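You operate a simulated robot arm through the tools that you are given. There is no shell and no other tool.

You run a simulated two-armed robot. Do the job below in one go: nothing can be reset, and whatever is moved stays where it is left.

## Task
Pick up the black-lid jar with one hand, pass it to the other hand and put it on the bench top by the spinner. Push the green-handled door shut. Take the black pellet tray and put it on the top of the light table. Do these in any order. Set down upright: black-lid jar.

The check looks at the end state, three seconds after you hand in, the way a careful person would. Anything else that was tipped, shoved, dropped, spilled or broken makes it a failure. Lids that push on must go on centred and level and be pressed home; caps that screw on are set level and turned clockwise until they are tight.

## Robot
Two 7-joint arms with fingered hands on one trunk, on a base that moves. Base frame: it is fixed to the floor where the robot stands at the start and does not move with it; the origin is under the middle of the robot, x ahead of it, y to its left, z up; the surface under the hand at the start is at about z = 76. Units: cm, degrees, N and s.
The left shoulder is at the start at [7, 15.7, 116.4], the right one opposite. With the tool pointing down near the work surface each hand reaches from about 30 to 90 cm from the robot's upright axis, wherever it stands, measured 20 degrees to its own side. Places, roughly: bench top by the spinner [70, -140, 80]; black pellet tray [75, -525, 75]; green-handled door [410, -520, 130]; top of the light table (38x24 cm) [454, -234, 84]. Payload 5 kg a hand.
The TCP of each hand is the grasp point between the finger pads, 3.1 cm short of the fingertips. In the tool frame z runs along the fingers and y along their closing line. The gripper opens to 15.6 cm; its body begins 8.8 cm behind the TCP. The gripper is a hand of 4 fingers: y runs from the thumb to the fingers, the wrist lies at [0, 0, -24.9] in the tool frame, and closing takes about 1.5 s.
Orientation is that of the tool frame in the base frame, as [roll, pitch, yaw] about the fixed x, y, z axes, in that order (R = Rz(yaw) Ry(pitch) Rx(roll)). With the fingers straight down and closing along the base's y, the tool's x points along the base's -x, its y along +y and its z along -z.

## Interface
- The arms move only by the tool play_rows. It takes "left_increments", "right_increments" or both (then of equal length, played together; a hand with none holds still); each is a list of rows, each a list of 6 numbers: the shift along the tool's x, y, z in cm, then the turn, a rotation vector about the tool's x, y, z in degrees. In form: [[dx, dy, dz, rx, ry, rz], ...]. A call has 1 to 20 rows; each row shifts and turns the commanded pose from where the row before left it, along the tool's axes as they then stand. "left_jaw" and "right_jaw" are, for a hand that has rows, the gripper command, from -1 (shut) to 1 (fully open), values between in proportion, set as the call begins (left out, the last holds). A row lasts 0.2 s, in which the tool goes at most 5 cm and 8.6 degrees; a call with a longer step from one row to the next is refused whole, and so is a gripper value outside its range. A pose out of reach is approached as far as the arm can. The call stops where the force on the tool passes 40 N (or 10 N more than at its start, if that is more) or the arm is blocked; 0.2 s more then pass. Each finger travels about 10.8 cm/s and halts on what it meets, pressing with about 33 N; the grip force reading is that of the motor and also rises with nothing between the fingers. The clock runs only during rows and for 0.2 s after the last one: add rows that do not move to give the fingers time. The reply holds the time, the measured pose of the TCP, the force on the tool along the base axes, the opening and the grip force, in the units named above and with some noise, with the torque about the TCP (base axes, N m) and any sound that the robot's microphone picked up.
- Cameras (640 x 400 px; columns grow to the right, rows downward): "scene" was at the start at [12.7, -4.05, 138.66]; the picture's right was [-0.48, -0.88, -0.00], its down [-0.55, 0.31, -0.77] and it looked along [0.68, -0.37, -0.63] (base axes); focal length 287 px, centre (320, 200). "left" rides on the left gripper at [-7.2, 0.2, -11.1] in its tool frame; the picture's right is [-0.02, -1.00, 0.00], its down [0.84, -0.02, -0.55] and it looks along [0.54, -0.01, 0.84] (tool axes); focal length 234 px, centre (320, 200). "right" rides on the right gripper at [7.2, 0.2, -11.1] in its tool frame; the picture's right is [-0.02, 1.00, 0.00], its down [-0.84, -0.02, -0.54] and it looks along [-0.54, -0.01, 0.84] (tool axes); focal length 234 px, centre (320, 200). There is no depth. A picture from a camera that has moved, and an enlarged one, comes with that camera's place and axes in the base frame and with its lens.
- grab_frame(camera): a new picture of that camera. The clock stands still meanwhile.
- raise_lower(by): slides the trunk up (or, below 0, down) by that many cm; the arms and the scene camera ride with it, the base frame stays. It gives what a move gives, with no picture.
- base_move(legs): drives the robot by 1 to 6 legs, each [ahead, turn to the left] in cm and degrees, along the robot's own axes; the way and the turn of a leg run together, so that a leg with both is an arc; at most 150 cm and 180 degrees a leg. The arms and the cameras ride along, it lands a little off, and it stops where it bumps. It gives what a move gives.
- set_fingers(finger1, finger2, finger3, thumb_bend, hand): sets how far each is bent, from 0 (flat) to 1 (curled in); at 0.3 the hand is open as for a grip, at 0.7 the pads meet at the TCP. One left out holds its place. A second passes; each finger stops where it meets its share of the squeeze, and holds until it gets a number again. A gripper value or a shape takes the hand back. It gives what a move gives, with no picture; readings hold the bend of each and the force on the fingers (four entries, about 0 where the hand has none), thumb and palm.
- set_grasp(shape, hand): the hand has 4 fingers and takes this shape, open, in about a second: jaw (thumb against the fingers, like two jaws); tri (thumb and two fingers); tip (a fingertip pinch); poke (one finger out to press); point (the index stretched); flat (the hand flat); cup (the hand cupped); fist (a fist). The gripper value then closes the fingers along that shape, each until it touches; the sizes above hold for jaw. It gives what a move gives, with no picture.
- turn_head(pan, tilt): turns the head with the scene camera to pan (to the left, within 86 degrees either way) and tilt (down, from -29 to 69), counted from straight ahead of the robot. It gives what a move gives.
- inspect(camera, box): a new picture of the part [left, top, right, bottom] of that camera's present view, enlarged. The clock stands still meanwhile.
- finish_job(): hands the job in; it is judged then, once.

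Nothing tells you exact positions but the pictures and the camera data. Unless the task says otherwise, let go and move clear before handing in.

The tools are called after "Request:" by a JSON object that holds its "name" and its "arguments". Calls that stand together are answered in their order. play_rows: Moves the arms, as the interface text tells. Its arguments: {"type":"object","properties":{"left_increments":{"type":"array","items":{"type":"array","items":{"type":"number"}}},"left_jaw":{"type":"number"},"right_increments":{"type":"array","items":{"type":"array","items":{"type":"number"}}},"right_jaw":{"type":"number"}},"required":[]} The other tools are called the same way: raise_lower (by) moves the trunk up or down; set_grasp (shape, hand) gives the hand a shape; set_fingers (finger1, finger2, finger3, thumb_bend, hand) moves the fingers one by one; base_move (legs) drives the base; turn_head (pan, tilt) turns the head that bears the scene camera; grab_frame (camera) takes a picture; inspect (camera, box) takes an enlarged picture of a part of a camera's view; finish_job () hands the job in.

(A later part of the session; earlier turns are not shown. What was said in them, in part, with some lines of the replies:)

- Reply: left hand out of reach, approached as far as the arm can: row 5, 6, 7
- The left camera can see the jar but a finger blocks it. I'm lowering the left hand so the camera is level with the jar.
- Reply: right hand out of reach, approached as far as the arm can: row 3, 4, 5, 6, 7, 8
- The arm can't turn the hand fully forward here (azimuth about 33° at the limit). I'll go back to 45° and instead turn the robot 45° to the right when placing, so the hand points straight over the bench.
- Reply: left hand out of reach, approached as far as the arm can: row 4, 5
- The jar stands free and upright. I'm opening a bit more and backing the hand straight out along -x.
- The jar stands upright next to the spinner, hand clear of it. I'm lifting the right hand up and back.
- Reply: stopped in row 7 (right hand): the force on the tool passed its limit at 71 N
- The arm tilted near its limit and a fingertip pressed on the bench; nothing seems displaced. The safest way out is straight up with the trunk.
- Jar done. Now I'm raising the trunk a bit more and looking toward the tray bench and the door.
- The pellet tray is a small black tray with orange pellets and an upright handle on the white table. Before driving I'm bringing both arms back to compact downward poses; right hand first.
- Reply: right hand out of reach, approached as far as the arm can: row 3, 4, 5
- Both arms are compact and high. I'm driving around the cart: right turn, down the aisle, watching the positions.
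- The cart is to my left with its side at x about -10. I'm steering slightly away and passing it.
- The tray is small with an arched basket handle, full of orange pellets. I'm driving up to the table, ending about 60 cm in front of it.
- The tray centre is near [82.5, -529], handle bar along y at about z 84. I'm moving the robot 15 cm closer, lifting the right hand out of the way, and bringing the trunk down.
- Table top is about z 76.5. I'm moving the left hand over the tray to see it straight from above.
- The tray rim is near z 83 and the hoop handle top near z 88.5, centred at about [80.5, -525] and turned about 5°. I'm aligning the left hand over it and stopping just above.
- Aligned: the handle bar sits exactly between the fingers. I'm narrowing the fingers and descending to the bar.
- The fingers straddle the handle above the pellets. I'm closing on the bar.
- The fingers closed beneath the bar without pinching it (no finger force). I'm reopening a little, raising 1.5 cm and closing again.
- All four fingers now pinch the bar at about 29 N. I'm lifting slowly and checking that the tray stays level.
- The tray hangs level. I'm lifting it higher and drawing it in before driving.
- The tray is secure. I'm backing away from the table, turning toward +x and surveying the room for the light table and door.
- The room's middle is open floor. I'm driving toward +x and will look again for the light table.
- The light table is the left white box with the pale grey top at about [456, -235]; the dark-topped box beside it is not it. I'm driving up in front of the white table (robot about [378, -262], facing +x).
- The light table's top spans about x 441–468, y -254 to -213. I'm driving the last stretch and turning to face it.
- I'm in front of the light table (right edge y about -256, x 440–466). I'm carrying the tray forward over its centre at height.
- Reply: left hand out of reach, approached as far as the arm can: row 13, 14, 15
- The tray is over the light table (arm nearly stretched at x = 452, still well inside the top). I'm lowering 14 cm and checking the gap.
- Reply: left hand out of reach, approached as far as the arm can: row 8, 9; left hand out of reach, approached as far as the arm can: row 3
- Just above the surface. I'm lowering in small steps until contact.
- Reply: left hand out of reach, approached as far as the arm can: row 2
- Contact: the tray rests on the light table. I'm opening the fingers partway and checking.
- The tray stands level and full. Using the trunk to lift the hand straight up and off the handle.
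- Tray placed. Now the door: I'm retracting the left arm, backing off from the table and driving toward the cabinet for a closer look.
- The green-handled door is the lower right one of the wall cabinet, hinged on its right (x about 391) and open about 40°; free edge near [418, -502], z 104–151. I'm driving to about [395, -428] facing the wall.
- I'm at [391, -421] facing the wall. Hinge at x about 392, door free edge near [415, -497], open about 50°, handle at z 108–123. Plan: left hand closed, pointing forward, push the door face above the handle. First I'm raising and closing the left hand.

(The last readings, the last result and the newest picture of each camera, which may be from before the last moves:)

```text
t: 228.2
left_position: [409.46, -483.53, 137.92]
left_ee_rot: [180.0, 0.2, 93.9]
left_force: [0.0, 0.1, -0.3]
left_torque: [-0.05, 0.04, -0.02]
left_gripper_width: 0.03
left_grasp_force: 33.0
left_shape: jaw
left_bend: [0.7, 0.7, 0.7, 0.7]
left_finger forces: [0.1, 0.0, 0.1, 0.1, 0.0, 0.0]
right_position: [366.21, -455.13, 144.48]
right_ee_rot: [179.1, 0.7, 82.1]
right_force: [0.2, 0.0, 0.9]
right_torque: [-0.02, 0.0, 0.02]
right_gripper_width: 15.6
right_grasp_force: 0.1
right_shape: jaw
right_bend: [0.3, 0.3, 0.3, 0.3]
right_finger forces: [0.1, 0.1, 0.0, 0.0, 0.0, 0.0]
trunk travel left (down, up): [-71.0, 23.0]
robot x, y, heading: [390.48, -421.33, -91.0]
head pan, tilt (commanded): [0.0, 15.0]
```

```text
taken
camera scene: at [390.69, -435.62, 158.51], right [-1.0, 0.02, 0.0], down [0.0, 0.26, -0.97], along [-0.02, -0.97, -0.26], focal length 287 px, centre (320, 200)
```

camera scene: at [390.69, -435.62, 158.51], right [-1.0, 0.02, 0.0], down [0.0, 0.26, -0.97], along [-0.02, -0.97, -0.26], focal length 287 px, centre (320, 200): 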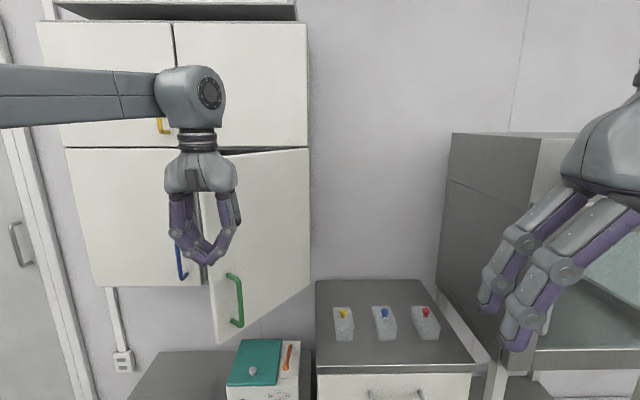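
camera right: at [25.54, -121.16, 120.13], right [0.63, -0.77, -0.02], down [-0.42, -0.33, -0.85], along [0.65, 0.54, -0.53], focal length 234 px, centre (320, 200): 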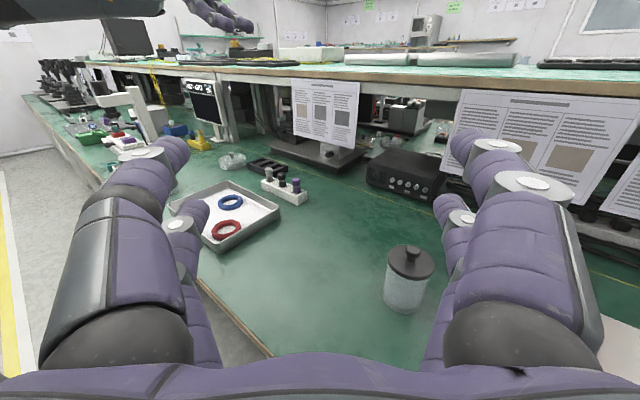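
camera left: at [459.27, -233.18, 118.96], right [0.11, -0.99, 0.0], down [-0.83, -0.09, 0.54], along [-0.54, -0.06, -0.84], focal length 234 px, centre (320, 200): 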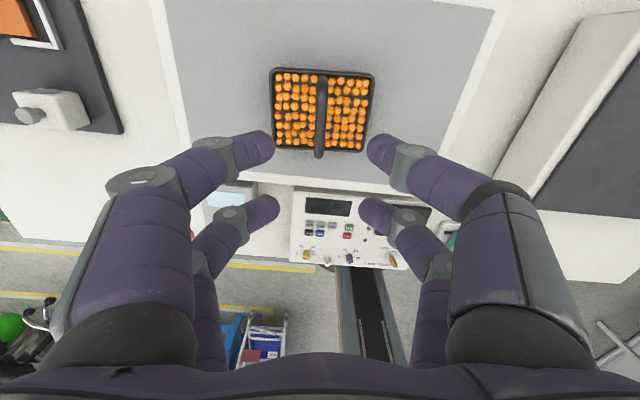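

Now I'm tilting the closed left hand forward.

Request:
{"name": "play_rows", "arguments": {"left_increments": [[0, 0, 0, 0, -7, 0], [0, 0, 0, 0, -7, 0], [0, 0, 0, 0, -7, 0], [0, 0, 0, 0, -7, 0], [0, 0, 0, 0, -7, 0], [0, 0, 0, 0, 0, 0]]}}

Request:
{"name": "play_rows", "arguments": {"left_increments": [[0, 0, 0, 0, -7, 0], [0, 0, 0, 0, -7, 0], [0, 0, 0, 0, -7, 0], [0, 0, 0, 0, -7, 0], [0, 0, 0, 0, -7, 0], [0, 0, 0, 0, 0, 0]]}}

Request:
{"name": "grab_frame", "arguments": {"camera": "scene"}}

Request:
{"name": "grab_frame", "arguments": {"camera": "left"}}

```text
t: 229.6
left_position: [409.38, -483.63, 137.89]
left_ee_rot: [-180.0, 35.3, 93.9]
left_force: [0.0, 0.0, -0.1]
left_torque: [0.01, 0.02, -0.01]
left_gripper_width: 0.02
left_grasp_force: 33.2
left_shape: jaw
left_bend: [0.7, 0.7, 0.7, 0.7]
left_finger forces: [0.0, 0.0, 0.0, 0.0, 0.1, 0.1]
right_position: [366.22, -455.1, 144.48]
right_ee_rot: [179.0, 0.6, 82.2]
right_force: [-0.1, -0.5, -0.1]
right_torque: [0.02, 0.01, -0.02]
right_gripper_width: 15.6
right_grasp_force: 0.1
right_shape: jaw
right_bend: [0.3, 0.3, 0.3, 0.3]
right_finger forces: [0.1, 0.0, 0.0, 0.0, 0.1, 0.1]
trunk travel left (down, up): [-71.0, 23.0]
robot x, y, heading: [390.48, -421.35, -91.0]
head pan, tilt (commanded): [0.0, 15.0]
```

```text
t: 231.0
left_position: [409.41, -483.72, 137.98]
left_ee_rot: [-179.8, 70.3, 94.0]
left_force: [-0.1, -0.6, 0.4]
left_torque: [-0.02, 0.0, -0.01]
left_gripper_width: 0.0
left_grasp_force: 33.1
left_shape: jaw
left_bend: [0.7, 0.7, 0.7, 0.7]
left_finger forces: [0.1, 0.1, 0.1, 0.0, 0.1, 0.0]
right_position: [366.36, -455.18, 144.5]
right_ee_rot: [179.1, 0.6, 82.2]
right_force: [0.1, 0.4, 0.0]
right_torque: [0.01, 0.02, 0.01]
right_gripper_width: 15.58
right_grasp_force: 0.0
right_shape: jaw
right_bend: [0.3, 0.3, 0.3, 0.3]
right_finger forces: [0.0, 0.0, 0.0, 0.1, 0.0, 0.0]
trunk travel left (down, up): [-71.0, 23.0]
robot x, y, heading: [390.87, -421.31, -90.9]
head pan, tilt (commanded): [0.0, 15.0]
```

```text
taken
camera scene: at [390.75, -435.72, 158.5], right [-1.0, 0.02, 0.0], down [0.0, 0.26, -0.97], along [-0.02, -0.97, -0.26], focal length 287 px, centre (320, 200)
```

scene: 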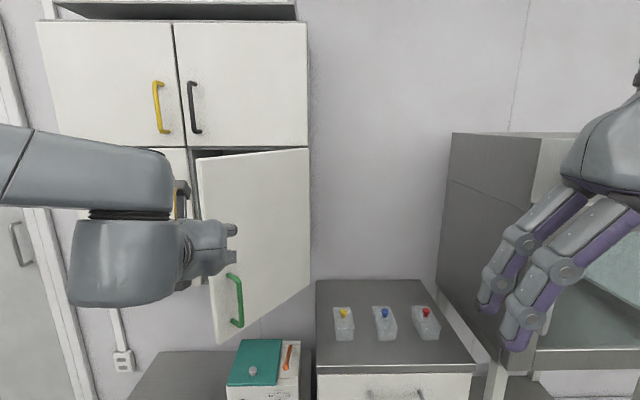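

```text
taken
camera left: at [409.01, -475.68, 148.37], right [-1.0, -0.08, 0.02], down [-0.07, 0.79, -0.6], along [0.03, -0.6, -0.8], focal length 234 px, centre (320, 200)
```

left: 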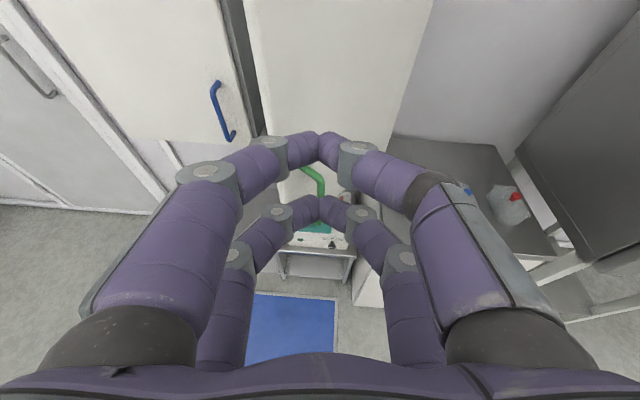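

The hand points forward with fingertips about 16 cm before the door face, above the green handle. I'm approaching.

Request:
{"name": "play_rows", "arguments": {"left_increments": [[-0.68, -0.16, 1.862, 0, 0, 0], [-0.68, -0.16, 1.862, 0, 0, 0], [-0.68, -0.16, 1.862, 0, 0, 0], [-0.68, -0.16, 1.862, 0, 0, 0], [-0.68, -0.16, 1.862, 0, 0, 0], [-0.68, -0.16, 1.862, 0, 0, 0], [0, 0, 0, 0, 0, 0]]}}

Request:
{"name": "grab_frame", "arguments": {"camera": "left"}}

Request:
{"name": "grab_frame", "arguments": {"camera": "scene"}}

```text
t: 232.6
left_position: [409.21, -495.51, 137.94]
left_ee_rot: [-180.0, 70.1, 94.0]
left_force: [0.7, 0.1, 0.8]
left_torque: [0.02, 0.01, -0.01]
left_gripper_width: 0.0
left_grasp_force: 32.7
left_shape: jaw
left_bend: [0.7, 0.7, 0.7, 0.7]
left_finger forces: [0.1, 0.1, 0.1, 0.0, 0.1, 0.0]
right_position: [366.36, -455.08, 144.57]
right_ee_rot: [179.1, 0.6, 82.1]
right_force: [0.0, 0.3, 0.4]
right_torque: [0.0, 0.05, 0.0]
right_gripper_width: 15.59
right_grasp_force: 0.1
right_shape: jaw
right_bend: [0.3, 0.3, 0.3, 0.3]
right_finger forces: [0.0, 0.1, 0.0, 0.0, 0.0, 0.0]
trunk travel left (down, up): [-71.0, 23.0]
robot x, y, heading: [391.1, -421.48, -91.0]
head pan, tilt (commanded): [0.0, 15.0]
```

```text
taken
camera left: at [408.84, -487.49, 148.46], right [-1.0, -0.08, 0.02], down [-0.07, 0.79, -0.6], along [0.03, -0.6, -0.8], focal length 234 px, centre (320, 200)
```

left: 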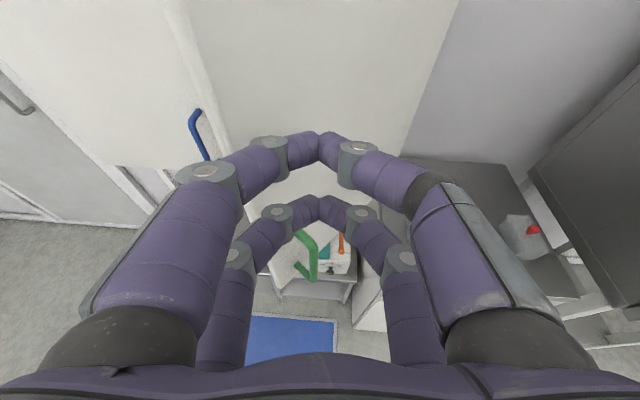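

```text
taken
camera scene: at [390.71, -435.62, 158.51], right [-1.0, 0.02, 0.0], down [0.0, 0.26, -0.97], along [-0.02, -0.97, -0.26], focal length 287 px, centre (320, 200)
```

scene: 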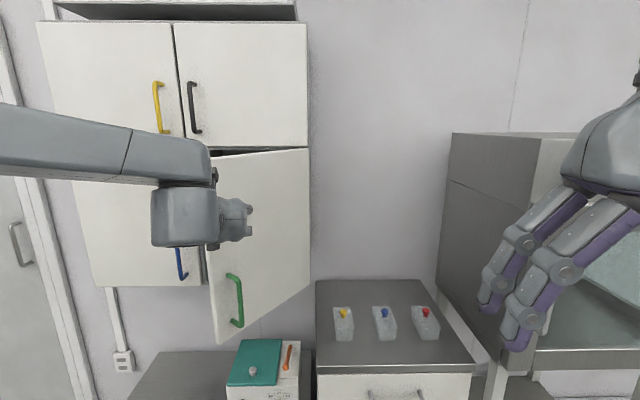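

Request:
{"name": "play_rows", "arguments": {"left_increments": [[-0.52, 0.18, 1.42, 0, 0, 0], [-0.52, 0.18, 1.42, 0, 0, 0], [-0.52, 0.18, 1.42, 0, 0, 0], [-0.52, 0.18, 1.42, 0, 0, 0], [0, 0, 0, 0, 0, 0]]}}

Request:
{"name": "grab_frame", "arguments": {"camera": "left"}}

Request:
{"name": "grab_frame", "arguments": {"camera": "scene"}}

```text
t: 233.8
left_position: [410.39, -501.47, 138.03]
left_ee_rot: [-179.9, 70.2, 94.0]
left_force: [-0.6, -0.2, 0.2]
left_torque: [0.03, -0.01, 0.02]
left_gripper_width: 0.01
left_grasp_force: 33.3
left_shape: jaw
left_bend: [0.7, 0.7, 0.7, 0.7]
left_finger forces: [0.1, 0.0, 0.1, 0.1, 0.0, 0.0]
right_position: [366.29, -455.15, 144.51]
right_ee_rot: [179.1, 0.6, 82.1]
right_force: [0.5, 1.3, -0.9]
right_torque: [-0.04, -0.01, 0.04]
right_gripper_width: 15.58
right_grasp_force: 0.0
right_shape: jaw
right_bend: [0.3, 0.3, 0.3, 0.3]
right_finger forces: [0.1, 0.1, 0.1, 0.1, 0.0, 0.1]
trunk travel left (down, up): [-71.0, 23.0]
robot x, y, heading: [390.85, -421.2, -91.0]
head pan, tilt (commanded): [0.0, 15.0]
```

```text
taken
camera left: at [409.94, -493.49, 148.51], right [-1.0, -0.08, 0.02], down [-0.07, 0.79, -0.6], along [0.03, -0.6, -0.8], focal length 234 px, centre (320, 200)
```

left: 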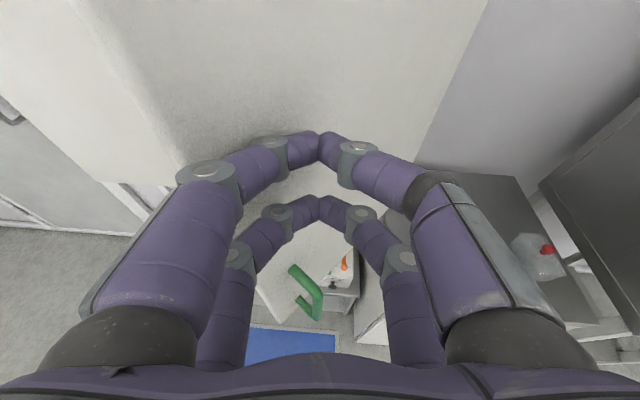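

```text
taken
camera scene: at [390.7, -435.62, 158.51], right [-1.0, 0.02, 0.0], down [0.0, 0.26, -0.97], along [-0.02, -0.97, -0.26], focal length 287 px, centre (320, 200)
```

scene: 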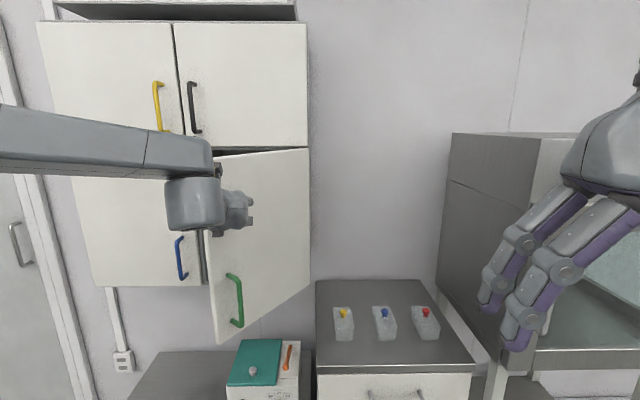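

Almost touching. I'm continuing along the door's closing arc.

Request:
{"name": "play_rows", "arguments": {"left_increments": [[-0.52, 0.28, 1.42, 0, 0, 0], [-0.52, 0.28, 1.42, 0, 0, 0], [-0.52, 0.28, 1.42, 0, 0, 0], [0, 0, 0, 0, 0, 0]]}}

Request:
{"name": "grab_frame", "arguments": {"camera": "scene"}}

Request:
{"name": "grab_frame", "arguments": {"camera": "left"}}

```text
t: 234.8
left_position: [411.48, -505.94, 138.04]
left_ee_rot: [-180.0, 70.2, 94.0]
left_force: [-0.5, 0.4, -0.3]
left_torque: [0.02, 0.01, 0.0]
left_gripper_width: 0.0
left_grasp_force: 32.6
left_shape: jaw
left_bend: [0.7, 0.7, 0.7, 0.7]
left_finger forces: [0.1, 0.0, 0.0, 0.0, 0.0, 0.1]
right_position: [366.31, -455.13, 144.56]
right_ee_rot: [179.2, 0.7, 82.1]
right_force: [0.2, 0.1, 0.6]
right_torque: [0.02, 0.0, -0.03]
right_gripper_width: 15.58
right_grasp_force: 0.0
right_shape: jaw
right_bend: [0.3, 0.3, 0.3, 0.3]
right_finger forces: [0.1, 0.1, 0.0, 0.0, 0.1, 0.0]
trunk travel left (down, up): [-71.0, 23.0]
robot x, y, heading: [390.94, -421.26, -91.0]
head pan, tilt (commanded): [0.0, 15.0]
```

```text
taken
camera scene: at [390.7, -435.66, 158.51], right [-1.0, 0.02, 0.0], down [0.0, 0.26, -0.97], along [-0.02, -0.97, -0.26], focal length 287 px, centre (320, 200)
```

scene: 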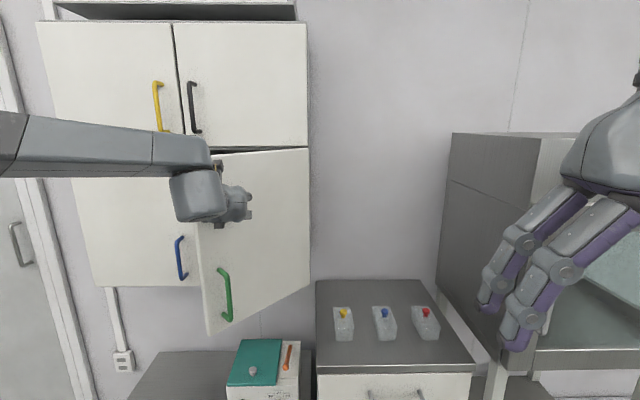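

```text
taken
camera left: at [411.11, -497.98, 148.51], right [-1.0, -0.08, 0.02], down [-0.07, 0.79, -0.6], along [0.03, -0.6, -0.8], focal length 234 px, centre (320, 200)
```

left: 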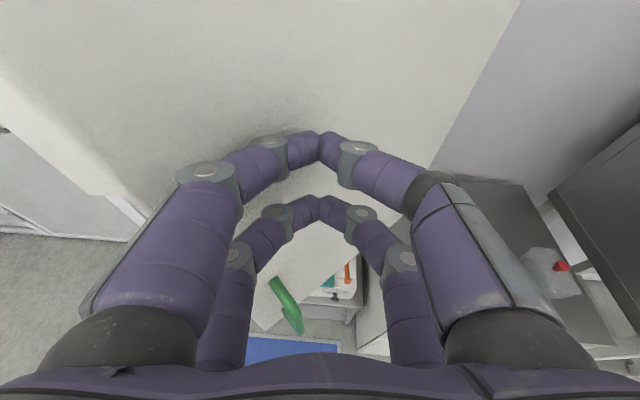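

The door is swinging shut (now about 42°) with almost no force. I'm continuing to push along the arc.

Request:
{"name": "play_rows", "arguments": {"left_increments": [[-0.51, 0.69, 1.35, 0, 0, 0], [-0.51, 0.69, 1.35, 0, 0, 0], [-0.51, 0.6, 1.35, 0, 0, 0], [-0.51, 0.5, 1.35, 0, 0, 0], [0, 0, 0, 0, 0, 0]]}}

Request:
{"name": "grab_frame", "arguments": {"camera": "scene"}}

Request:
{"name": "grab_frame", "arguments": {"camera": "left"}}

```text
t: 236.0
left_position: [414.28, -511.64, 138.21]
left_ee_rot: [-179.9, 70.1, 94.0]
left_force: [0.1, -0.2, 0.5]
left_torque: [-0.03, 0.02, 0.02]
left_gripper_width: 0.0
left_grasp_force: 33.1
left_shape: jaw
left_bend: [0.7, 0.7, 0.7, 0.7]
left_finger forces: [0.0, 0.1, 0.0, 0.1, 0.0, 0.1]
right_position: [366.28, -455.13, 144.48]
right_ee_rot: [179.1, 0.6, 82.1]
right_force: [-0.3, -0.4, -0.6]
right_torque: [-0.01, 0.0, 0.04]
right_gripper_width: 15.58
right_grasp_force: 0.0
right_shape: jaw
right_bend: [0.3, 0.3, 0.3, 0.3]
right_finger forces: [0.0, 0.1, 0.1, 0.1, 0.0, 0.1]
trunk travel left (down, up): [-71.0, 23.0]
robot x, y, heading: [390.59, -421.52, -91.1]
head pan, tilt (commanded): [0.0, 15.0]
```

```text
taken
camera scene: at [390.71, -435.65, 158.51], right [-1.0, 0.02, 0.0], down [0.0, 0.26, -0.97], along [-0.02, -0.97, -0.26], focal length 287 px, centre (320, 200)
```

scene: 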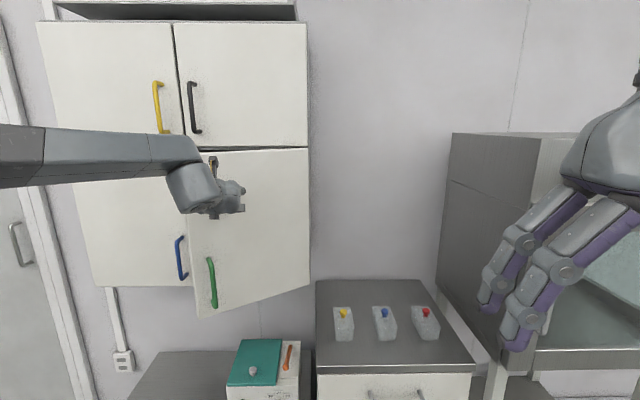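

```text
taken
camera left: at [414.02, -503.61, 148.63], right [-1.0, -0.08, 0.02], down [-0.08, 0.79, -0.6], along [0.03, -0.6, -0.8], focal length 234 px, centre (320, 200)
```

left: 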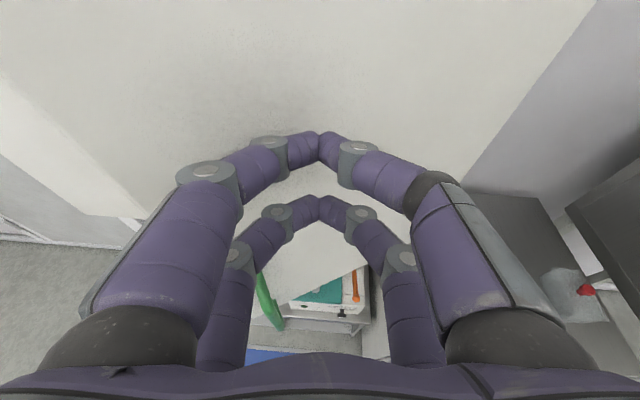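

About 27° left. I'm continuing gently.

Request:
{"name": "play_rows", "arguments": {"left_increments": [[-0.46, 0.4, 1.24, 0, 0, 0], [-0.46, 0.4, 1.24, 0, 0, 0], [-0.46, 0.3, 1.24, 0, 0, 0], [-0.46, 0.2, 1.24, 0, 0, 0], [0, 0, 0, 0, 0, 0]]}}

Request:
{"name": "grab_frame", "arguments": {"camera": "scene"}}

```text
t: 237.2
left_position: [416.02, -516.78, 138.24]
left_ee_rot: [-179.9, 70.0, 94.0]
left_force: [0.2, 0.2, 0.1]
left_torque: [0.02, 0.0, -0.03]
left_gripper_width: 0.0
left_grasp_force: 33.0
left_shape: jaw
left_bend: [0.7, 0.7, 0.7, 0.7]
left_finger forces: [0.0, 0.0, 0.0, 0.0, 0.0, 0.1]
right_position: [366.39, -455.18, 144.64]
right_ee_rot: [179.1, 0.5, 82.0]
right_force: [-0.4, -0.8, -0.4]
right_torque: [-0.02, 0.0, 0.01]
right_gripper_width: 15.62
right_grasp_force: 0.1
right_shape: jaw
right_bend: [0.3, 0.3, 0.3, 0.3]
right_finger forces: [0.1, 0.1, 0.1, 0.0, 0.0, 0.0]
trunk travel left (down, up): [-71.0, 23.0]
robot x, y, heading: [390.56, -421.4, -91.1]
head pan, tilt (commanded): [0.0, 15.0]
```

```text
taken
camera scene: at [390.72, -435.64, 158.51], right [-1.0, 0.02, 0.0], down [0.0, 0.26, -0.97], along [-0.02, -0.97, -0.26], focal length 287 px, centre (320, 200)
```

scene: 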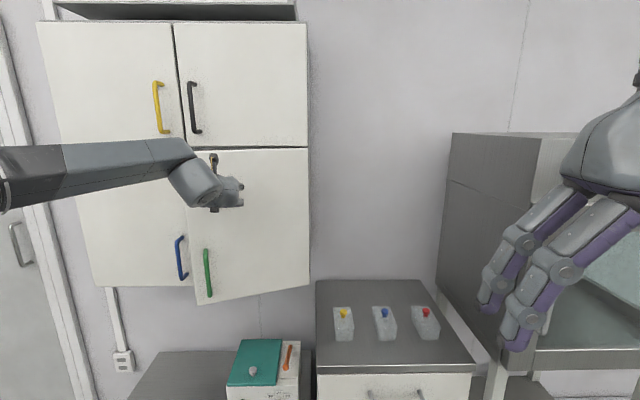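

Request:
{"name": "play_rows", "arguments": {"left_increments": [[-0.42, 0.2, 1.14, 0, 0, 0], [-0.42, 0.2, 1.14, 0, 0, 0], [-0.35, 0.1, 0.95, 0, 0, 0], [0, 0, 0, 0, 0, 0]]}}

Request:
{"name": "grab_frame", "arguments": {"camera": "scene"}}

```text
t: 238.2
left_position: [416.76, -520.13, 138.23]
left_ee_rot: [-179.9, 70.0, 94.0]
left_force: [0.5, -0.9, -0.2]
left_torque: [-0.01, -0.02, -0.02]
left_gripper_width: 0.02
left_grasp_force: 33.3
left_shape: jaw
left_bend: [0.7, 0.7, 0.7, 0.7]
left_finger forces: [0.1, 0.0, 0.0, 0.1, 0.1, 0.0]
right_position: [366.2, -455.14, 144.47]
right_ee_rot: [179.2, 0.6, 82.1]
right_force: [0.0, -0.5, 0.3]
right_torque: [-0.02, 0.01, 0.05]
right_gripper_width: 15.6
right_grasp_force: 0.2
right_shape: jaw
right_bend: [0.3, 0.3, 0.3, 0.3]
right_finger forces: [0.0, 0.1, 0.0, 0.0, 0.1, 0.1]
trunk travel left (down, up): [-71.0, 23.0]
robot x, y, heading: [390.74, -421.53, -90.7]
head pan, tilt (commanded): [0.0, 15.0]
```

```text
taken
camera scene: at [390.71, -435.66, 158.51], right [-1.0, 0.02, 0.0], down [0.0, 0.26, -0.97], along [-0.02, -0.97, -0.26], focal length 287 px, centre (320, 200)
```

scene: 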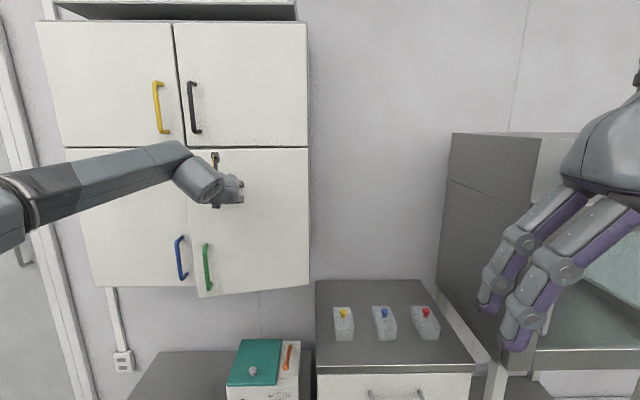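

Nearly closed. Small pushes until the door seats.

Request:
{"name": "play_rows", "arguments": {"left_increments": [[-0.28, 0.04, 0.75, 0, 0, 0], [-0.28, 0.04, 0.75, 0, 0, 0], [0, 0, 0, 0, 0, 0]]}}

Request:
{"name": "play_rows", "arguments": {"left_increments": [[-0.2, 0, 0.55, 0, 0, 0], [-0.2, 0, 0.55, 0, 0, 0], [0, 0, 0, 0, 0, 0]]}}

Request:
{"name": "grab_frame", "arguments": {"camera": "scene"}}

Request:
{"name": "inspect", "arguments": {"camera": "scene", "box": [140, 130, 340, 310]}}

```text
t: 239.0
left_position: [417.22, -521.13, 138.06]
left_ee_rot: [-179.8, 70.2, 94.0]
left_force: [0.0, -0.1, 0.3]
left_torque: [0.02, 0.02, 0.0]
left_gripper_width: 0.02
left_grasp_force: 33.4
left_shape: jaw
left_bend: [0.7, 0.7, 0.7, 0.7]
left_finger forces: [0.1, 0.1, 0.0, 0.0, 0.0, 0.0]
left hand out of reach, approached as far as the arm can: row 2
right_position: [366.17, -455.12, 144.68]
right_ee_rot: [179.2, 0.7, 82.1]
right_force: [-0.2, 0.0, 1.0]
right_torque: [-0.02, -0.02, 0.01]
right_gripper_width: 15.62
right_grasp_force: 0.1
right_shape: jaw
right_bend: [0.3, 0.3, 0.3, 0.3]
right_finger forces: [0.0, 0.1, 0.0, 0.0, 0.0, 0.1]
trunk travel left (down, up): [-71.0, 23.0]
robot x, y, heading: [390.99, -421.59, -90.9]
head pan, tilt (commanded): [0.0, 15.0]
```

```text
t: 239.8
left_position: [417.46, -521.39, 138.04]
left_ee_rot: [-179.8, 70.2, 93.9]
left_force: [-0.5, 0.1, -0.3]
left_torque: [0.03, -0.02, -0.01]
left_gripper_width: 0.0
left_grasp_force: 32.7
left_shape: jaw
left_bend: [0.7, 0.7, 0.7, 0.7]
left_finger forces: [0.1, 0.0, 0.0, 0.0, 0.1, 0.0]
left hand out of reach, approached as far as the arm can: row 1, 2
right_position: [366.27, -455.27, 144.55]
right_ee_rot: [179.0, 0.7, 82.1]
right_force: [-0.3, 0.2, 0.0]
right_torque: [0.0, 0.0, 0.03]
right_gripper_width: 15.58
right_grasp_force: 0.1
right_shape: jaw
right_bend: [0.3, 0.3, 0.3, 0.3]
right_finger forces: [0.0, 0.0, 0.1, 0.1, 0.2, 0.1]
trunk travel left (down, up): [-71.0, 23.0]
robot x, y, heading: [391.03, -421.39, -91.0]
head pan, tilt (commanded): [0.0, 15.0]
```

```text
taken
camera scene: at [390.7, -435.68, 158.51], right [-1.0, 0.02, 0.0], down [0.0, 0.26, -0.97], along [-0.02, -0.97, -0.26], focal length 287 px, centre (320, 200)
```

scene: 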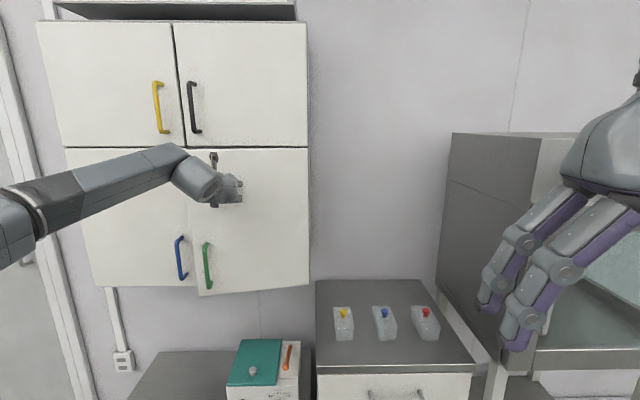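

```text
2.22 times, centred on (240, 220) of scene
camera zoom: at [390.7, -435.68, 158.51], right [-1.0, 0.02, 0.0], down [0.0, 0.26, -0.97], along [-0.02, -0.97, -0.26], focal length 638 px, centre (498, 156)
```

zoom: 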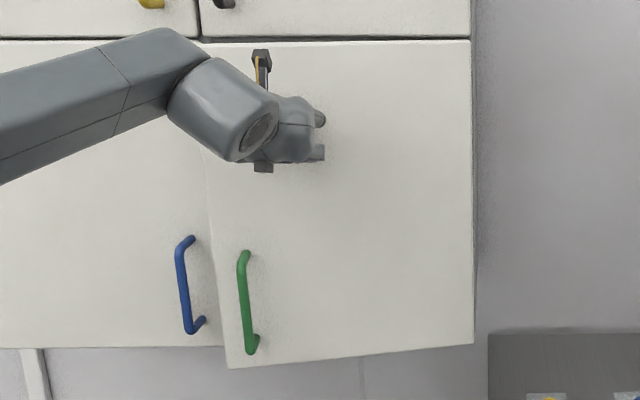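

The arm is at its reach limit with the door open about 7°. I'm retracting slightly, moving the base 11 cm closer, then pushing again.

Request:
{"name": "play_rows", "arguments": {"left_increments": [[0.68, 0.16, -1.86, 0, 0, 0], [1.36, 0.32, -3.72, 0, 0, 0], [1.36, 0.32, -3.72, 0, 0, 0], [1.36, 0.32, -3.72, 0, 0, 0], [0, 0, 0, 0, 0, 0]]}}

Request:
{"name": "base_move", "arguments": {"legs": [[11, 0]]}}

Request:
{"name": "grab_frame", "arguments": {"camera": "scene"}}

```text
t: 241.0
left_position: [417.52, -507.58, 137.99]
left_ee_rot: [-179.7, 70.2, 94.1]
left_force: [0.2, 0.0, 0.4]
left_torque: [-0.01, -0.01, 0.0]
left_gripper_width: 0.0
left_grasp_force: 32.6
left_shape: jaw
left_bend: [0.7, 0.7, 0.7, 0.7]
left_finger forces: [0.0, 0.0, 0.0, 0.1, 0.1, 0.1]
right_position: [366.38, -455.19, 144.51]
right_ee_rot: [179.1, 0.6, 82.1]
right_force: [-0.2, -0.2, 0.0]
right_torque: [-0.03, -0.01, 0.01]
right_gripper_width: 15.61
right_grasp_force: 0.1
right_shape: jaw
right_bend: [0.3, 0.3, 0.3, 0.3]
right_finger forces: [0.1, 0.0, 0.1, 0.1, 0.0, 0.1]
trunk travel left (down, up): [-71.0, 23.0]
robot x, y, heading: [390.73, -421.78, -91.0]
head pan, tilt (commanded): [0.0, 15.0]
```

```text
t: 242.2
left_position: [417.39, -518.06, 138.27]
left_ee_rot: [-179.8, 70.4, 94.0]
left_force: [0.2, 0.4, 0.1]
left_torque: [-0.04, 0.02, -0.01]
left_gripper_width: 0.0
left_grasp_force: 32.8
left_shape: jaw
left_bend: [0.7, 0.7, 0.7, 0.7]
left_finger forces: [0.0, 0.0, 0.0, 0.0, 0.0, 0.0]
right_position: [365.95, -465.66, 144.62]
right_ee_rot: [179.2, 0.7, 82.1]
right_force: [-1.0, -0.1, -0.5]
right_torque: [-0.02, 0.02, 0.0]
right_gripper_width: 15.62
right_grasp_force: 0.1
right_shape: jaw
right_bend: [0.3, 0.3, 0.3, 0.3]
right_finger forces: [0.0, 0.0, 0.1, 0.1, 0.0, 0.0]
trunk travel left (down, up): [-71.0, 23.0]
robot x, y, heading: [391.13, -431.96, -90.9]
head pan, tilt (commanded): [0.0, 15.0]
```

```text
taken
camera scene: at [390.49, -446.18, 158.55], right [-1.0, 0.02, 0.0], down [0.01, 0.26, -0.97], along [-0.02, -0.97, -0.26], focal length 287 px, centre (320, 200)
```

scene: 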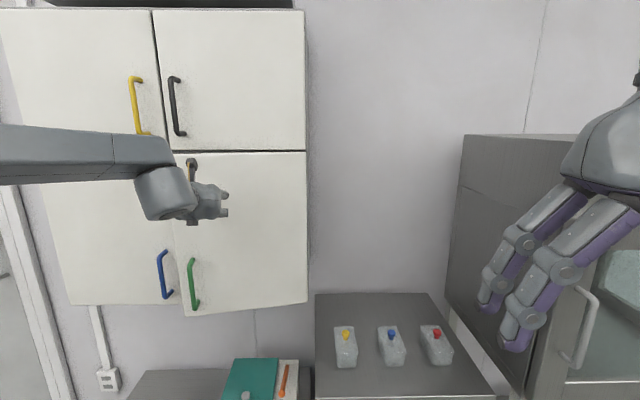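

Request:
{"name": "play_rows", "arguments": {"left_increments": [[-0.34, 0.02, 0.94, 0, 0, 0], [-0.34, 0.02, 0.94, 0, 0, 0], [-0.34, 0.02, 0.94, 0, 0, 0], [-0.2, 0, 0.56, 0, 0, 0], [0, 0, 0, 0, 0, 0]]}}

Request:
{"name": "play_rows", "arguments": {"left_increments": [[-0.17, 0, 0.47, 0, 0, 0], [-0.17, 0, 0.47, 0, 0, 0], [-0.17, 0, 0.47, 0, 0, 0], [0, 0, 0, 0, 0, 0]]}}

Request:
{"name": "inspect", "arguments": {"camera": "scene", "box": [120, 130, 340, 330]}}

```text
t: 243.4
left_position: [417.54, -522.02, 138.18]
left_ee_rot: [-179.9, 70.2, 93.9]
left_force: [-0.1, 0.1, 0.3]
left_torque: [0.0, -0.01, -0.04]
left_gripper_width: 0.0
left_grasp_force: 33.1
left_shape: jaw
left_bend: [0.7, 0.7, 0.7, 0.7]
left_finger forces: [0.0, 0.0, 0.0, 0.0, 0.0, 0.0]
right_position: [366.0, -465.94, 144.55]
right_ee_rot: [179.1, 0.7, 82.1]
right_force: [0.0, 0.2, 0.4]
right_torque: [-0.03, 0.03, -0.01]
right_gripper_width: 15.59
right_grasp_force: 0.1
right_shape: jaw
right_bend: [0.3, 0.3, 0.3, 0.3]
right_finger forces: [0.1, 0.0, 0.1, 0.1, 0.0, 0.0]
trunk travel left (down, up): [-71.0, 23.0]
robot x, y, heading: [390.46, -432.14, -91.1]
head pan, tilt (commanded): [0.0, 15.0]
```

```text
t: 244.4
left_position: [417.64, -523.49, 138.11]
left_ee_rot: [-179.8, 70.2, 94.1]
left_force: [0.0, -0.3, 0.2]
left_torque: [-0.04, 0.04, -0.04]
left_gripper_width: 0.01
left_grasp_force: 33.5
left_shape: jaw
left_bend: [0.7, 0.7, 0.7, 0.7]
left_finger forces: [0.0, 0.0, 0.1, 0.1, 0.0, 0.0]
right_position: [365.99, -465.89, 144.65]
right_ee_rot: [179.1, 0.6, 82.3]
right_force: [-0.3, -0.8, 0.2]
right_torque: [-0.05, 0.0, 0.02]
right_gripper_width: 15.58
right_grasp_force: 0.0
right_shape: jaw
right_bend: [0.3, 0.3, 0.3, 0.3]
right_finger forces: [0.0, 0.0, 0.2, 0.0, 0.0, 0.1]
trunk travel left (down, up): [-71.0, 23.0]
robot x, y, heading: [390.61, -431.81, -90.9]
head pan, tilt (commanded): [0.0, 15.0]
```

```text
2.00 times, centred on (230, 230) of scene
camera zoom: at [390.49, -446.49, 158.51], right [-1.0, 0.02, 0.0], down [0.01, 0.26, -0.97], along [-0.02, -0.97, -0.26], focal length 574 px, centre (500, 140)
```

zoom: 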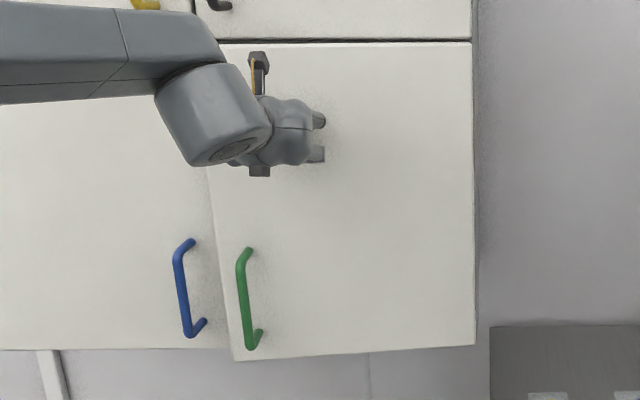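

Request:
{"name": "play_rows", "arguments": {"left_increments": [[-0.17, 0, 0.47, 0, 0, 0], [-0.17, 0, 0.47, 0, 0, 0], [-0.17, 0, 0.47, 0, 0, 0], [0, 0, 0, 0, 0, 0]]}}

Request:
{"name": "play_rows", "arguments": {"left_increments": [[-0.17, 0, 0.47, 0, 0, 0], [-0.17, 0, 0.47, 0, 0, 0], [-0.17, 0, 0.47, 0, 0, 0], [0, 0, 0, 0, 0, 0]]}}

Request:
{"name": "inspect", "arguments": {"camera": "scene", "box": [120, 130, 340, 330]}}

```text
t: 245.4
left_position: [417.77, -524.98, 138.07]
left_ee_rot: [-179.8, 70.1, 94.0]
left_force: [-0.2, 0.0, -0.7]
left_torque: [-0.01, 0.01, 0.0]
left_gripper_width: 0.0
left_grasp_force: 32.7
left_shape: jaw
left_bend: [0.7, 0.7, 0.7, 0.7]
left_finger forces: [0.1, 0.0, 0.0, 0.1, 0.0, 0.1]
right_position: [365.96, -465.98, 144.62]
right_ee_rot: [179.1, 0.7, 82.1]
right_force: [0.3, 0.2, 0.6]
right_torque: [0.01, 0.01, 0.01]
right_gripper_width: 15.57
right_grasp_force: 0.1
right_shape: jaw
right_bend: [0.3, 0.3, 0.3, 0.3]
right_finger forces: [0.1, 0.0, 0.0, 0.1, 0.0, 0.0]
trunk travel left (down, up): [-71.0, 23.0]
robot x, y, heading: [390.66, -432.31, -91.0]
head pan, tilt (commanded): [0.0, 15.0]
```

```text
t: 246.4
left_position: [417.87, -526.13, 138.24]
left_ee_rot: [-179.9, 70.1, 94.0]
left_force: [-1.5, 17.6, -5.9]
left_torque: [-0.05, -0.01, -0.07]
left_gripper_width: 0.02
left_grasp_force: 32.8
left_shape: jaw
left_bend: [0.7, 0.7, 0.7, 0.7]
left_finger forces: [0.1, 0.0, 0.1, 0.0, 0.0, 0.1]
right_position: [365.9, -465.55, 144.69]
right_ee_rot: [179.1, 0.9, 82.1]
right_force: [0.1, -0.2, 0.0]
right_torque: [-0.04, 0.0, -0.05]
right_gripper_width: 15.57
right_grasp_force: 0.1
right_shape: jaw
right_bend: [0.3, 0.3, 0.3, 0.3]
right_finger forces: [0.0, 0.1, 0.0, 0.0, 0.0, 0.0]
trunk travel left (down, up): [-71.0, 23.0]
robot x, y, heading: [390.54, -432.38, -91.3]
head pan, tilt (commanded): [0.0, 15.0]
```

```text
2.00 times, centred on (230, 230) of scene
camera zoom: at [390.47, -446.13, 158.53], right [-1.0, 0.02, 0.0], down [0.01, 0.26, -0.97], along [-0.02, -0.97, -0.26], focal length 574 px, centre (500, 140)
```

zoom: 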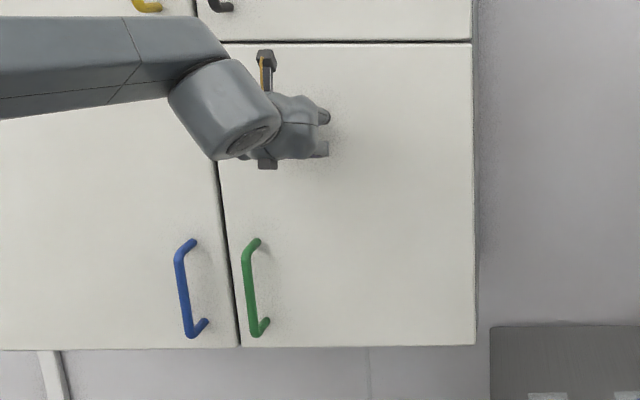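

The door is seated flush (17.6 N back-force). I'm pressing a touch more, then withdrawing and checking that it stays shut.

Request:
{"name": "play_rows", "arguments": {"left_increments": [[-0.14, 0, 0.38, 0, 0, 0], [0, 0, 0, 0, 0, 0], [0, 0, 0, 0, 0, 0]]}}

Request:
{"name": "play_rows", "arguments": {"left_increments": [[0.34, 0.08, -0.93, 0, 0, 0], [0.68, 0.16, -1.86, 0, 0, 0], [1.02, 0.24, -2.79, 0, 0, 0], [1.36, 0.32, -3.72, 0, 0, 0], [1.36, 0.32, -3.72, 0, 0, 0], [1.36, 0.32, -3.72, 0, 0, 0], [1.02, 0.24, -2.79, 0, 0, 0], [0, 0, 0, 0, 0, 0]]}}

Request:
{"name": "grab_frame", "arguments": {"camera": "scene"}}

Request:
{"name": "grab_frame", "arguments": {"camera": "left"}}

```text
t: 247.2
left_position: [417.95, -526.16, 138.61]
left_ee_rot: [-179.9, 70.4, 94.0]
left_force: [-2.6, 34.1, -8.5]
left_torque: [-0.08, -0.09, 0.31]
left_gripper_width: 0.0
left_grasp_force: 33.2
left_shape: jaw
left_bend: [0.7, 0.7, 0.7, 0.7]
left_finger forces: [0.1, 0.1, 0.0, 0.0, 0.0, 0.0]
right_position: [365.96, -465.3, 144.7]
right_ee_rot: [179.0, 0.9, 82.1]
right_force: [-0.4, -0.7, 0.0]
right_torque: [0.02, 0.0, 0.01]
right_gripper_width: 15.6
right_grasp_force: 0.1
right_shape: jaw
right_bend: [0.3, 0.3, 0.3, 0.3]
right_finger forces: [0.1, 0.0, 0.1, 0.0, 0.0, 0.2]
trunk travel left (down, up): [-71.0, 23.0]
robot x, y, heading: [390.17, -432.19, -90.8]
head pan, tilt (commanded): [0.0, 15.0]
```

```text
t: 249.0
left_position: [418.2, -506.16, 137.95]
left_ee_rot: [-179.9, 70.1, 93.9]
left_force: [-0.6, 0.5, -0.5]
left_torque: [-0.01, -0.02, 0.01]
left_gripper_width: 0.0
left_grasp_force: 32.5
left_shape: jaw
left_bend: [0.7, 0.7, 0.7, 0.7]
left_finger forces: [0.0, 0.1, 0.0, 0.0, 0.0, 0.1]
right_position: [365.87, -466.04, 144.48]
right_ee_rot: [179.1, 0.7, 82.0]
right_force: [0.2, 1.1, -0.5]
right_torque: [-0.03, -0.02, 0.02]
right_gripper_width: 15.57
right_grasp_force: 0.1
right_shape: jaw
right_bend: [0.3, 0.3, 0.3, 0.3]
right_finger forces: [0.0, 0.0, 0.1, 0.0, 0.0, 0.0]
trunk travel left (down, up): [-71.0, 23.0]
robot x, y, heading: [390.59, -432.24, -91.3]
head pan, tilt (commanded): [0.0, 15.0]
```

```text
taken
camera scene: at [390.45, -446.6, 158.5], right [-1.0, 0.02, 0.0], down [0.01, 0.26, -0.97], along [-0.02, -0.97, -0.26], focal length 287 px, centre (320, 200)
```

scene: 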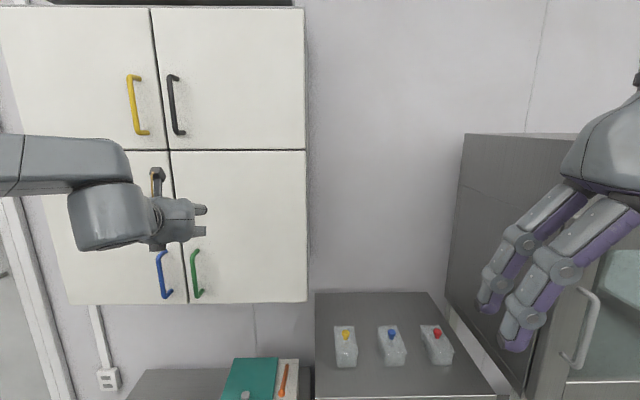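

```text
taken
camera left: at [417.9, -498.18, 148.51], right [-1.0, -0.08, 0.02], down [-0.07, 0.79, -0.6], along [0.03, -0.6, -0.8], focal length 234 px, centre (320, 200)
```

left: 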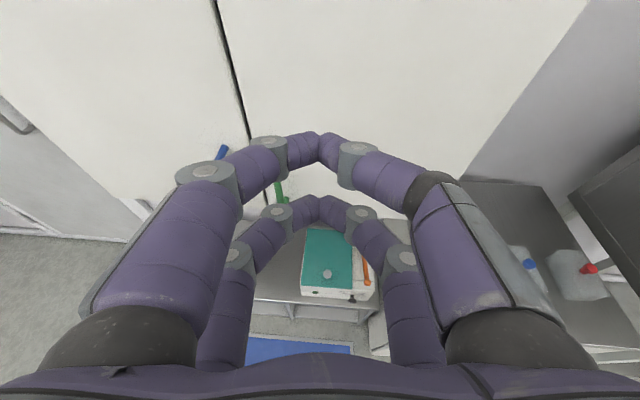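

The door is shut flush with its neighbours and stays shut. I'm backing away and taking a last look at the door and the light table.

Request:
{"name": "base_move", "arguments": {"legs": [[-40, 0]]}}

Request:
{"name": "grab_frame", "arguments": {"camera": "scene"}}

Request:
{"name": "turn_head", "arguments": {"pan": 86, "tilt": 20}}

Request:
{"name": "grab_frame", "arguments": {"camera": "scene"}}

```text
t: 251.5
left_position: [419.12, -466.67, 137.97]
left_ee_rot: [-179.9, 70.1, 94.0]
left_force: [0.3, -0.1, -0.2]
left_torque: [-0.05, -0.03, -0.02]
left_gripper_width: 0.01
left_grasp_force: 33.1
left_shape: jaw
left_bend: [0.7, 0.7, 0.7, 0.7]
left_finger forces: [0.0, 0.0, 0.0, 0.0, 0.1, 0.0]
right_position: [366.75, -426.59, 144.5]
right_ee_rot: [179.0, 0.5, 82.1]
right_force: [-0.7, -0.1, -0.1]
right_torque: [0.01, 0.01, -0.04]
right_gripper_width: 15.6
right_grasp_force: 0.1
right_shape: jaw
right_bend: [0.3, 0.3, 0.3, 0.3]
right_finger forces: [0.1, 0.0, 0.0, 0.0, 0.0, 0.0]
trunk travel left (down, up): [-71.0, 23.0]
robot x, y, heading: [391.08, -392.49, -90.8]
head pan, tilt (commanded): [0.0, 15.0]
```

```text
taken
camera scene: at [391.25, -407.1, 158.49], right [-1.0, 0.02, 0.0], down [0.0, 0.26, -0.97], along [-0.02, -0.97, -0.26], focal length 287 px, centre (320, 200)
```

scene: 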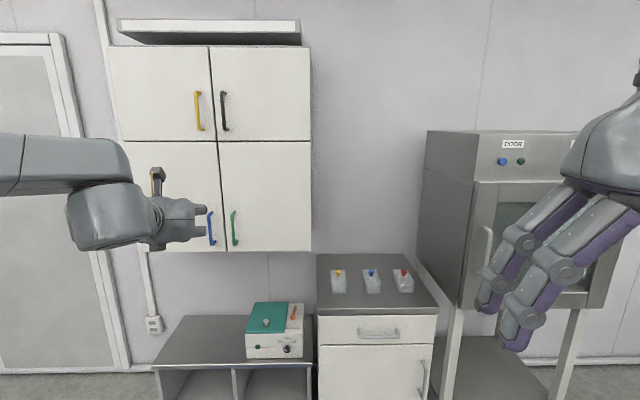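

```text
t: 253.1
left_position: [419.06, -466.62, 137.97]
left_ee_rot: [-179.9, 70.0, 94.0]
left_force: [-0.3, 0.3, -0.1]
left_torque: [-0.03, 0.0, 0.02]
left_gripper_width: 0.02
left_grasp_force: 33.4
left_shape: jaw
left_bend: [0.7, 0.7, 0.7, 0.7]
left_finger forces: [0.1, 0.0, 0.0, 0.1, 0.1, 0.1]
right_position: [366.85, -426.37, 144.66]
right_ee_rot: [179.1, 0.6, 82.2]
right_force: [-0.5, 0.2, -1.0]
right_torque: [-0.01, -0.01, -0.01]
right_gripper_width: 15.6
right_grasp_force: 0.0
right_shape: jaw
right_bend: [0.3, 0.3, 0.3, 0.3]
right_finger forces: [0.0, 0.1, 0.0, 0.0, 0.0, 0.0]
trunk travel left (down, up): [-71.0, 23.0]
robot x, y, heading: [391.5, -393.04, -91.3]
head pan, tilt (commanded): [85.9, 20.0]
```

```text
taken
camera scene: at [400.7, -398.47, 157.69], right [-0.09, -1.0, 0.0], down [-0.34, 0.03, -0.94], along [0.94, -0.08, -0.34], focal length 287 px, centre (320, 200)
```

scene: 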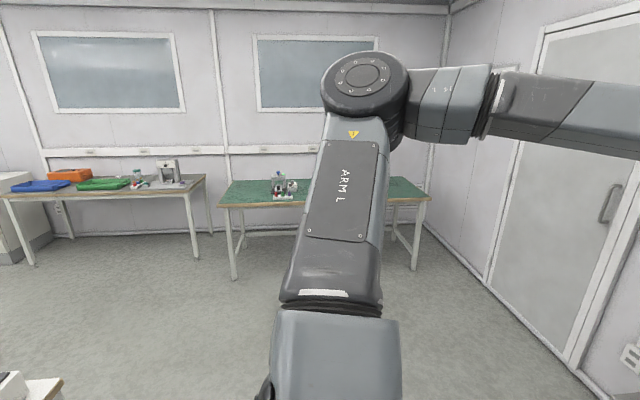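

Request:
{"name": "base_move", "arguments": {"legs": [[0, 60]]}}

Request:
{"name": "turn_head", "arguments": {"pan": 86, "tilt": 25}}

Request:
{"name": "grab_frame", "arguments": {"camera": "scene"}}

```text
t: 256.1
left_position: [469.06, -405.81, 137.94]
left_ee_rot: [-179.9, 70.1, 153.9]
left_force: [0.2, -0.1, -0.4]
left_torque: [-0.05, -0.01, -0.03]
left_gripper_width: 0.0
left_grasp_force: 33.8
left_shape: jaw
left_bend: [0.7, 0.7, 0.7, 0.7]
left_finger forces: [0.1, 0.0, 0.0, 0.0, 0.0, 0.1]
right_position: [408.17, -430.96, 144.51]
right_ee_rot: [179.1, 0.7, 141.9]
right_force: [-0.2, -0.6, 0.3]
right_torque: [-0.01, -0.02, 0.01]
right_gripper_width: 15.58
right_grasp_force: 0.2
right_shape: jaw
right_bend: [0.3, 0.3, 0.3, 0.3]
right_finger forces: [0.0, 0.0, 0.0, 0.0, 0.1, 0.0]
trunk travel left (down, up): [-71.0, 23.0]
robot x, y, heading: [391.48, -392.43, -31.2]
head pan, tilt (commanded): [85.9, 20.0]
```

```text
t: 256.8
left_position: [469.15, -405.68, 138.03]
left_ee_rot: [-179.9, 70.2, 153.9]
left_force: [-0.6, -0.3, 0.3]
left_torque: [0.03, -0.01, 0.0]
left_gripper_width: 0.01
left_grasp_force: 33.0
left_shape: jaw
left_bend: [0.7, 0.7, 0.7, 0.7]
left_finger forces: [0.0, 0.1, 0.0, 0.0, 0.1, 0.1]
right_position: [408.15, -430.83, 144.59]
right_ee_rot: [179.1, 0.6, 141.9]
right_force: [-0.4, 0.8, -0.4]
right_torque: [-0.02, 0.0, -0.01]
right_gripper_width: 15.59
right_grasp_force: 0.1
right_shape: jaw
right_bend: [0.3, 0.3, 0.3, 0.3]
right_finger forces: [0.0, 0.1, 0.0, 0.0, 0.0, 0.0]
trunk travel left (down, up): [-71.0, 23.0]
robot x, y, heading: [391.28, -392.48, -31.1]
head pan, tilt (commanded): [85.9, 25.0]
```

```text
taken
camera scene: at [401.12, -387.68, 156.89], right [0.82, -0.58, 0.0], down [-0.24, -0.34, -0.91], along [0.52, 0.74, -0.42], focal length 287 px, centre (320, 200)
```

scene: 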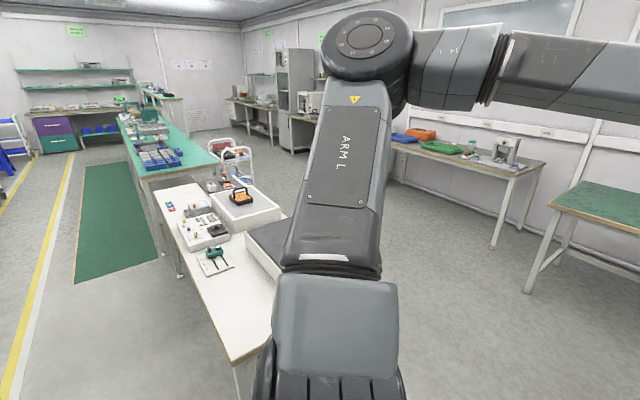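

The tray sits on the light table and the door is shut. For completeness I'll drive back far enough to confirm the jar and the objects near it.

Request:
{"name": "base_move", "arguments": {"legs": [[0, -149], [150, 0], [150, 0], [0, -75]]}}

Request:
{"name": "turn_head", "arguments": {"pan": 0, "tilt": 15}}

Request:
{"name": "grab_frame", "arguments": {"camera": "scene"}}

```text
t: 280.6
left_position: [42.61, -332.99, 137.96]
left_ee_rot: [-179.8, 70.1, -68.8]
left_force: [-0.7, -0.5, 0.0]
left_torque: [0.0, -0.02, 0.01]
left_gripper_width: 0.0
left_grasp_force: 32.9
left_shape: jaw
left_bend: [0.7, 0.7, 0.7, 0.7]
left_finger forces: [0.0, 0.0, 0.0, 0.0, 0.1, 0.1]
right_position: [104.32, -355.9, 144.53]
right_ee_rot: [179.1, 0.6, -80.8]
right_force: [0.0, -1.0, -0.7]
right_torque: [-0.01, 0.0, 0.04]
right_gripper_width: 15.6
right_grasp_force: 0.1
right_shape: jaw
right_bend: [0.3, 0.3, 0.3, 0.3]
right_finger forces: [0.0, 0.0, 0.0, 0.0, 0.0, 0.1]
trunk travel left (down, up): [-71.0, 23.0]
robot x, y, heading: [91.19, -395.47, 106.0]
head pan, tilt (commanded): [85.9, 25.0]
```

```text
t: 282.2
left_position: [42.67, -333.09, 138.02]
left_ee_rot: [-179.8, 70.2, -68.8]
left_force: [-0.1, 0.0, -0.3]
left_torque: [-0.01, -0.07, 0.01]
left_gripper_width: 0.02
left_grasp_force: 32.9
left_shape: jaw
left_bend: [0.7, 0.7, 0.7, 0.7]
left_finger forces: [0.1, 0.0, 0.1, 0.1, 0.0, 0.0]
right_position: [104.49, -355.92, 144.6]
right_ee_rot: [179.2, 0.5, -80.8]
right_force: [0.0, -0.7, 0.5]
right_torque: [0.02, -0.02, -0.02]
right_gripper_width: 15.6
right_grasp_force: 0.2
right_shape: jaw
right_bend: [0.3, 0.3, 0.3, 0.3]
right_finger forces: [0.1, 0.0, 0.0, 0.0, 0.0, 0.0]
trunk travel left (down, up): [-71.0, 23.0]
robot x, y, heading: [91.14, -395.13, 106.0]
head pan, tilt (commanded): [0.0, 15.0]
```

```text
taken
camera scene: at [87.11, -381.5, 158.51], right [0.96, 0.28, 0.0], down [0.07, -0.25, -0.97], along [-0.27, 0.93, -0.26], focal length 287 px, centre (320, 200)
```

scene: 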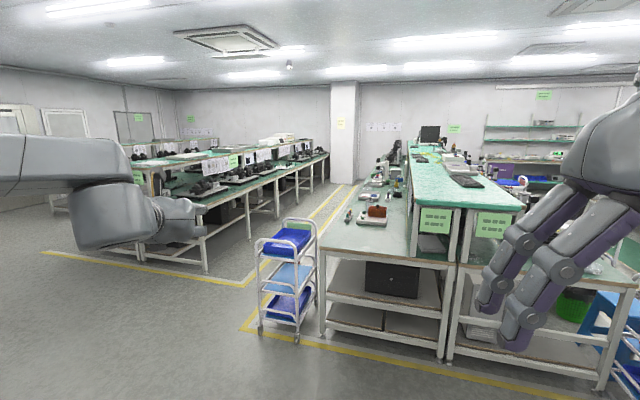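

Request:
{"name": "inspect", "arguments": {"camera": "scene", "box": [330, 170, 430, 240]}}

```text
5.71 times, centred on (380, 205) of scene
camera zoom: at [87.11, -381.5, 158.51], right [0.96, 0.28, 0.0], down [0.07, -0.25, -0.97], along [-0.27, 0.93, -0.26], focal length 1640 px, centre (-23, 171)
```

zoom: 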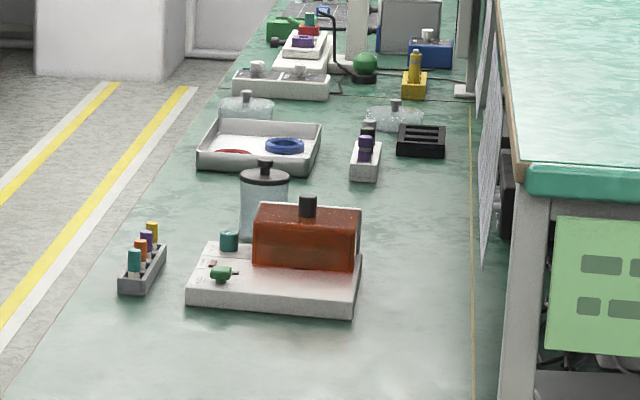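

The jar stands upright by the spinner with its lid level, and everything around it is undisturbed. The tray is on the light table, the door is shut, and both hands are clear, so I'm handing in.

Request:
{"name": "finish_job", "arguments": {}}

```text
The job is handed in.
```

All three parts are done and I've handed the job in. I saw each result in the camera before handing in.

- **Jar:** I picked it up with the left hand, passed it to the right in mid-air and set it upright on the bench top, about 8 cm to the left of the spinner. On a last look from across the room its lid was level and the things around it were where they had been.
- **Pellet tray:** I carried it by its handle and set it level on top of the light table. I saw no pellets spilled.
- **Green-handled door:** I pushed it shut until it sat flush with the door next to it. It stayed shut after I let go.

As I drew the right hand back from the jar, one of its fingers pressed on the bench and the force on the hand hit 71 N. I lifted it clear, and nothing looked moved or damaged.
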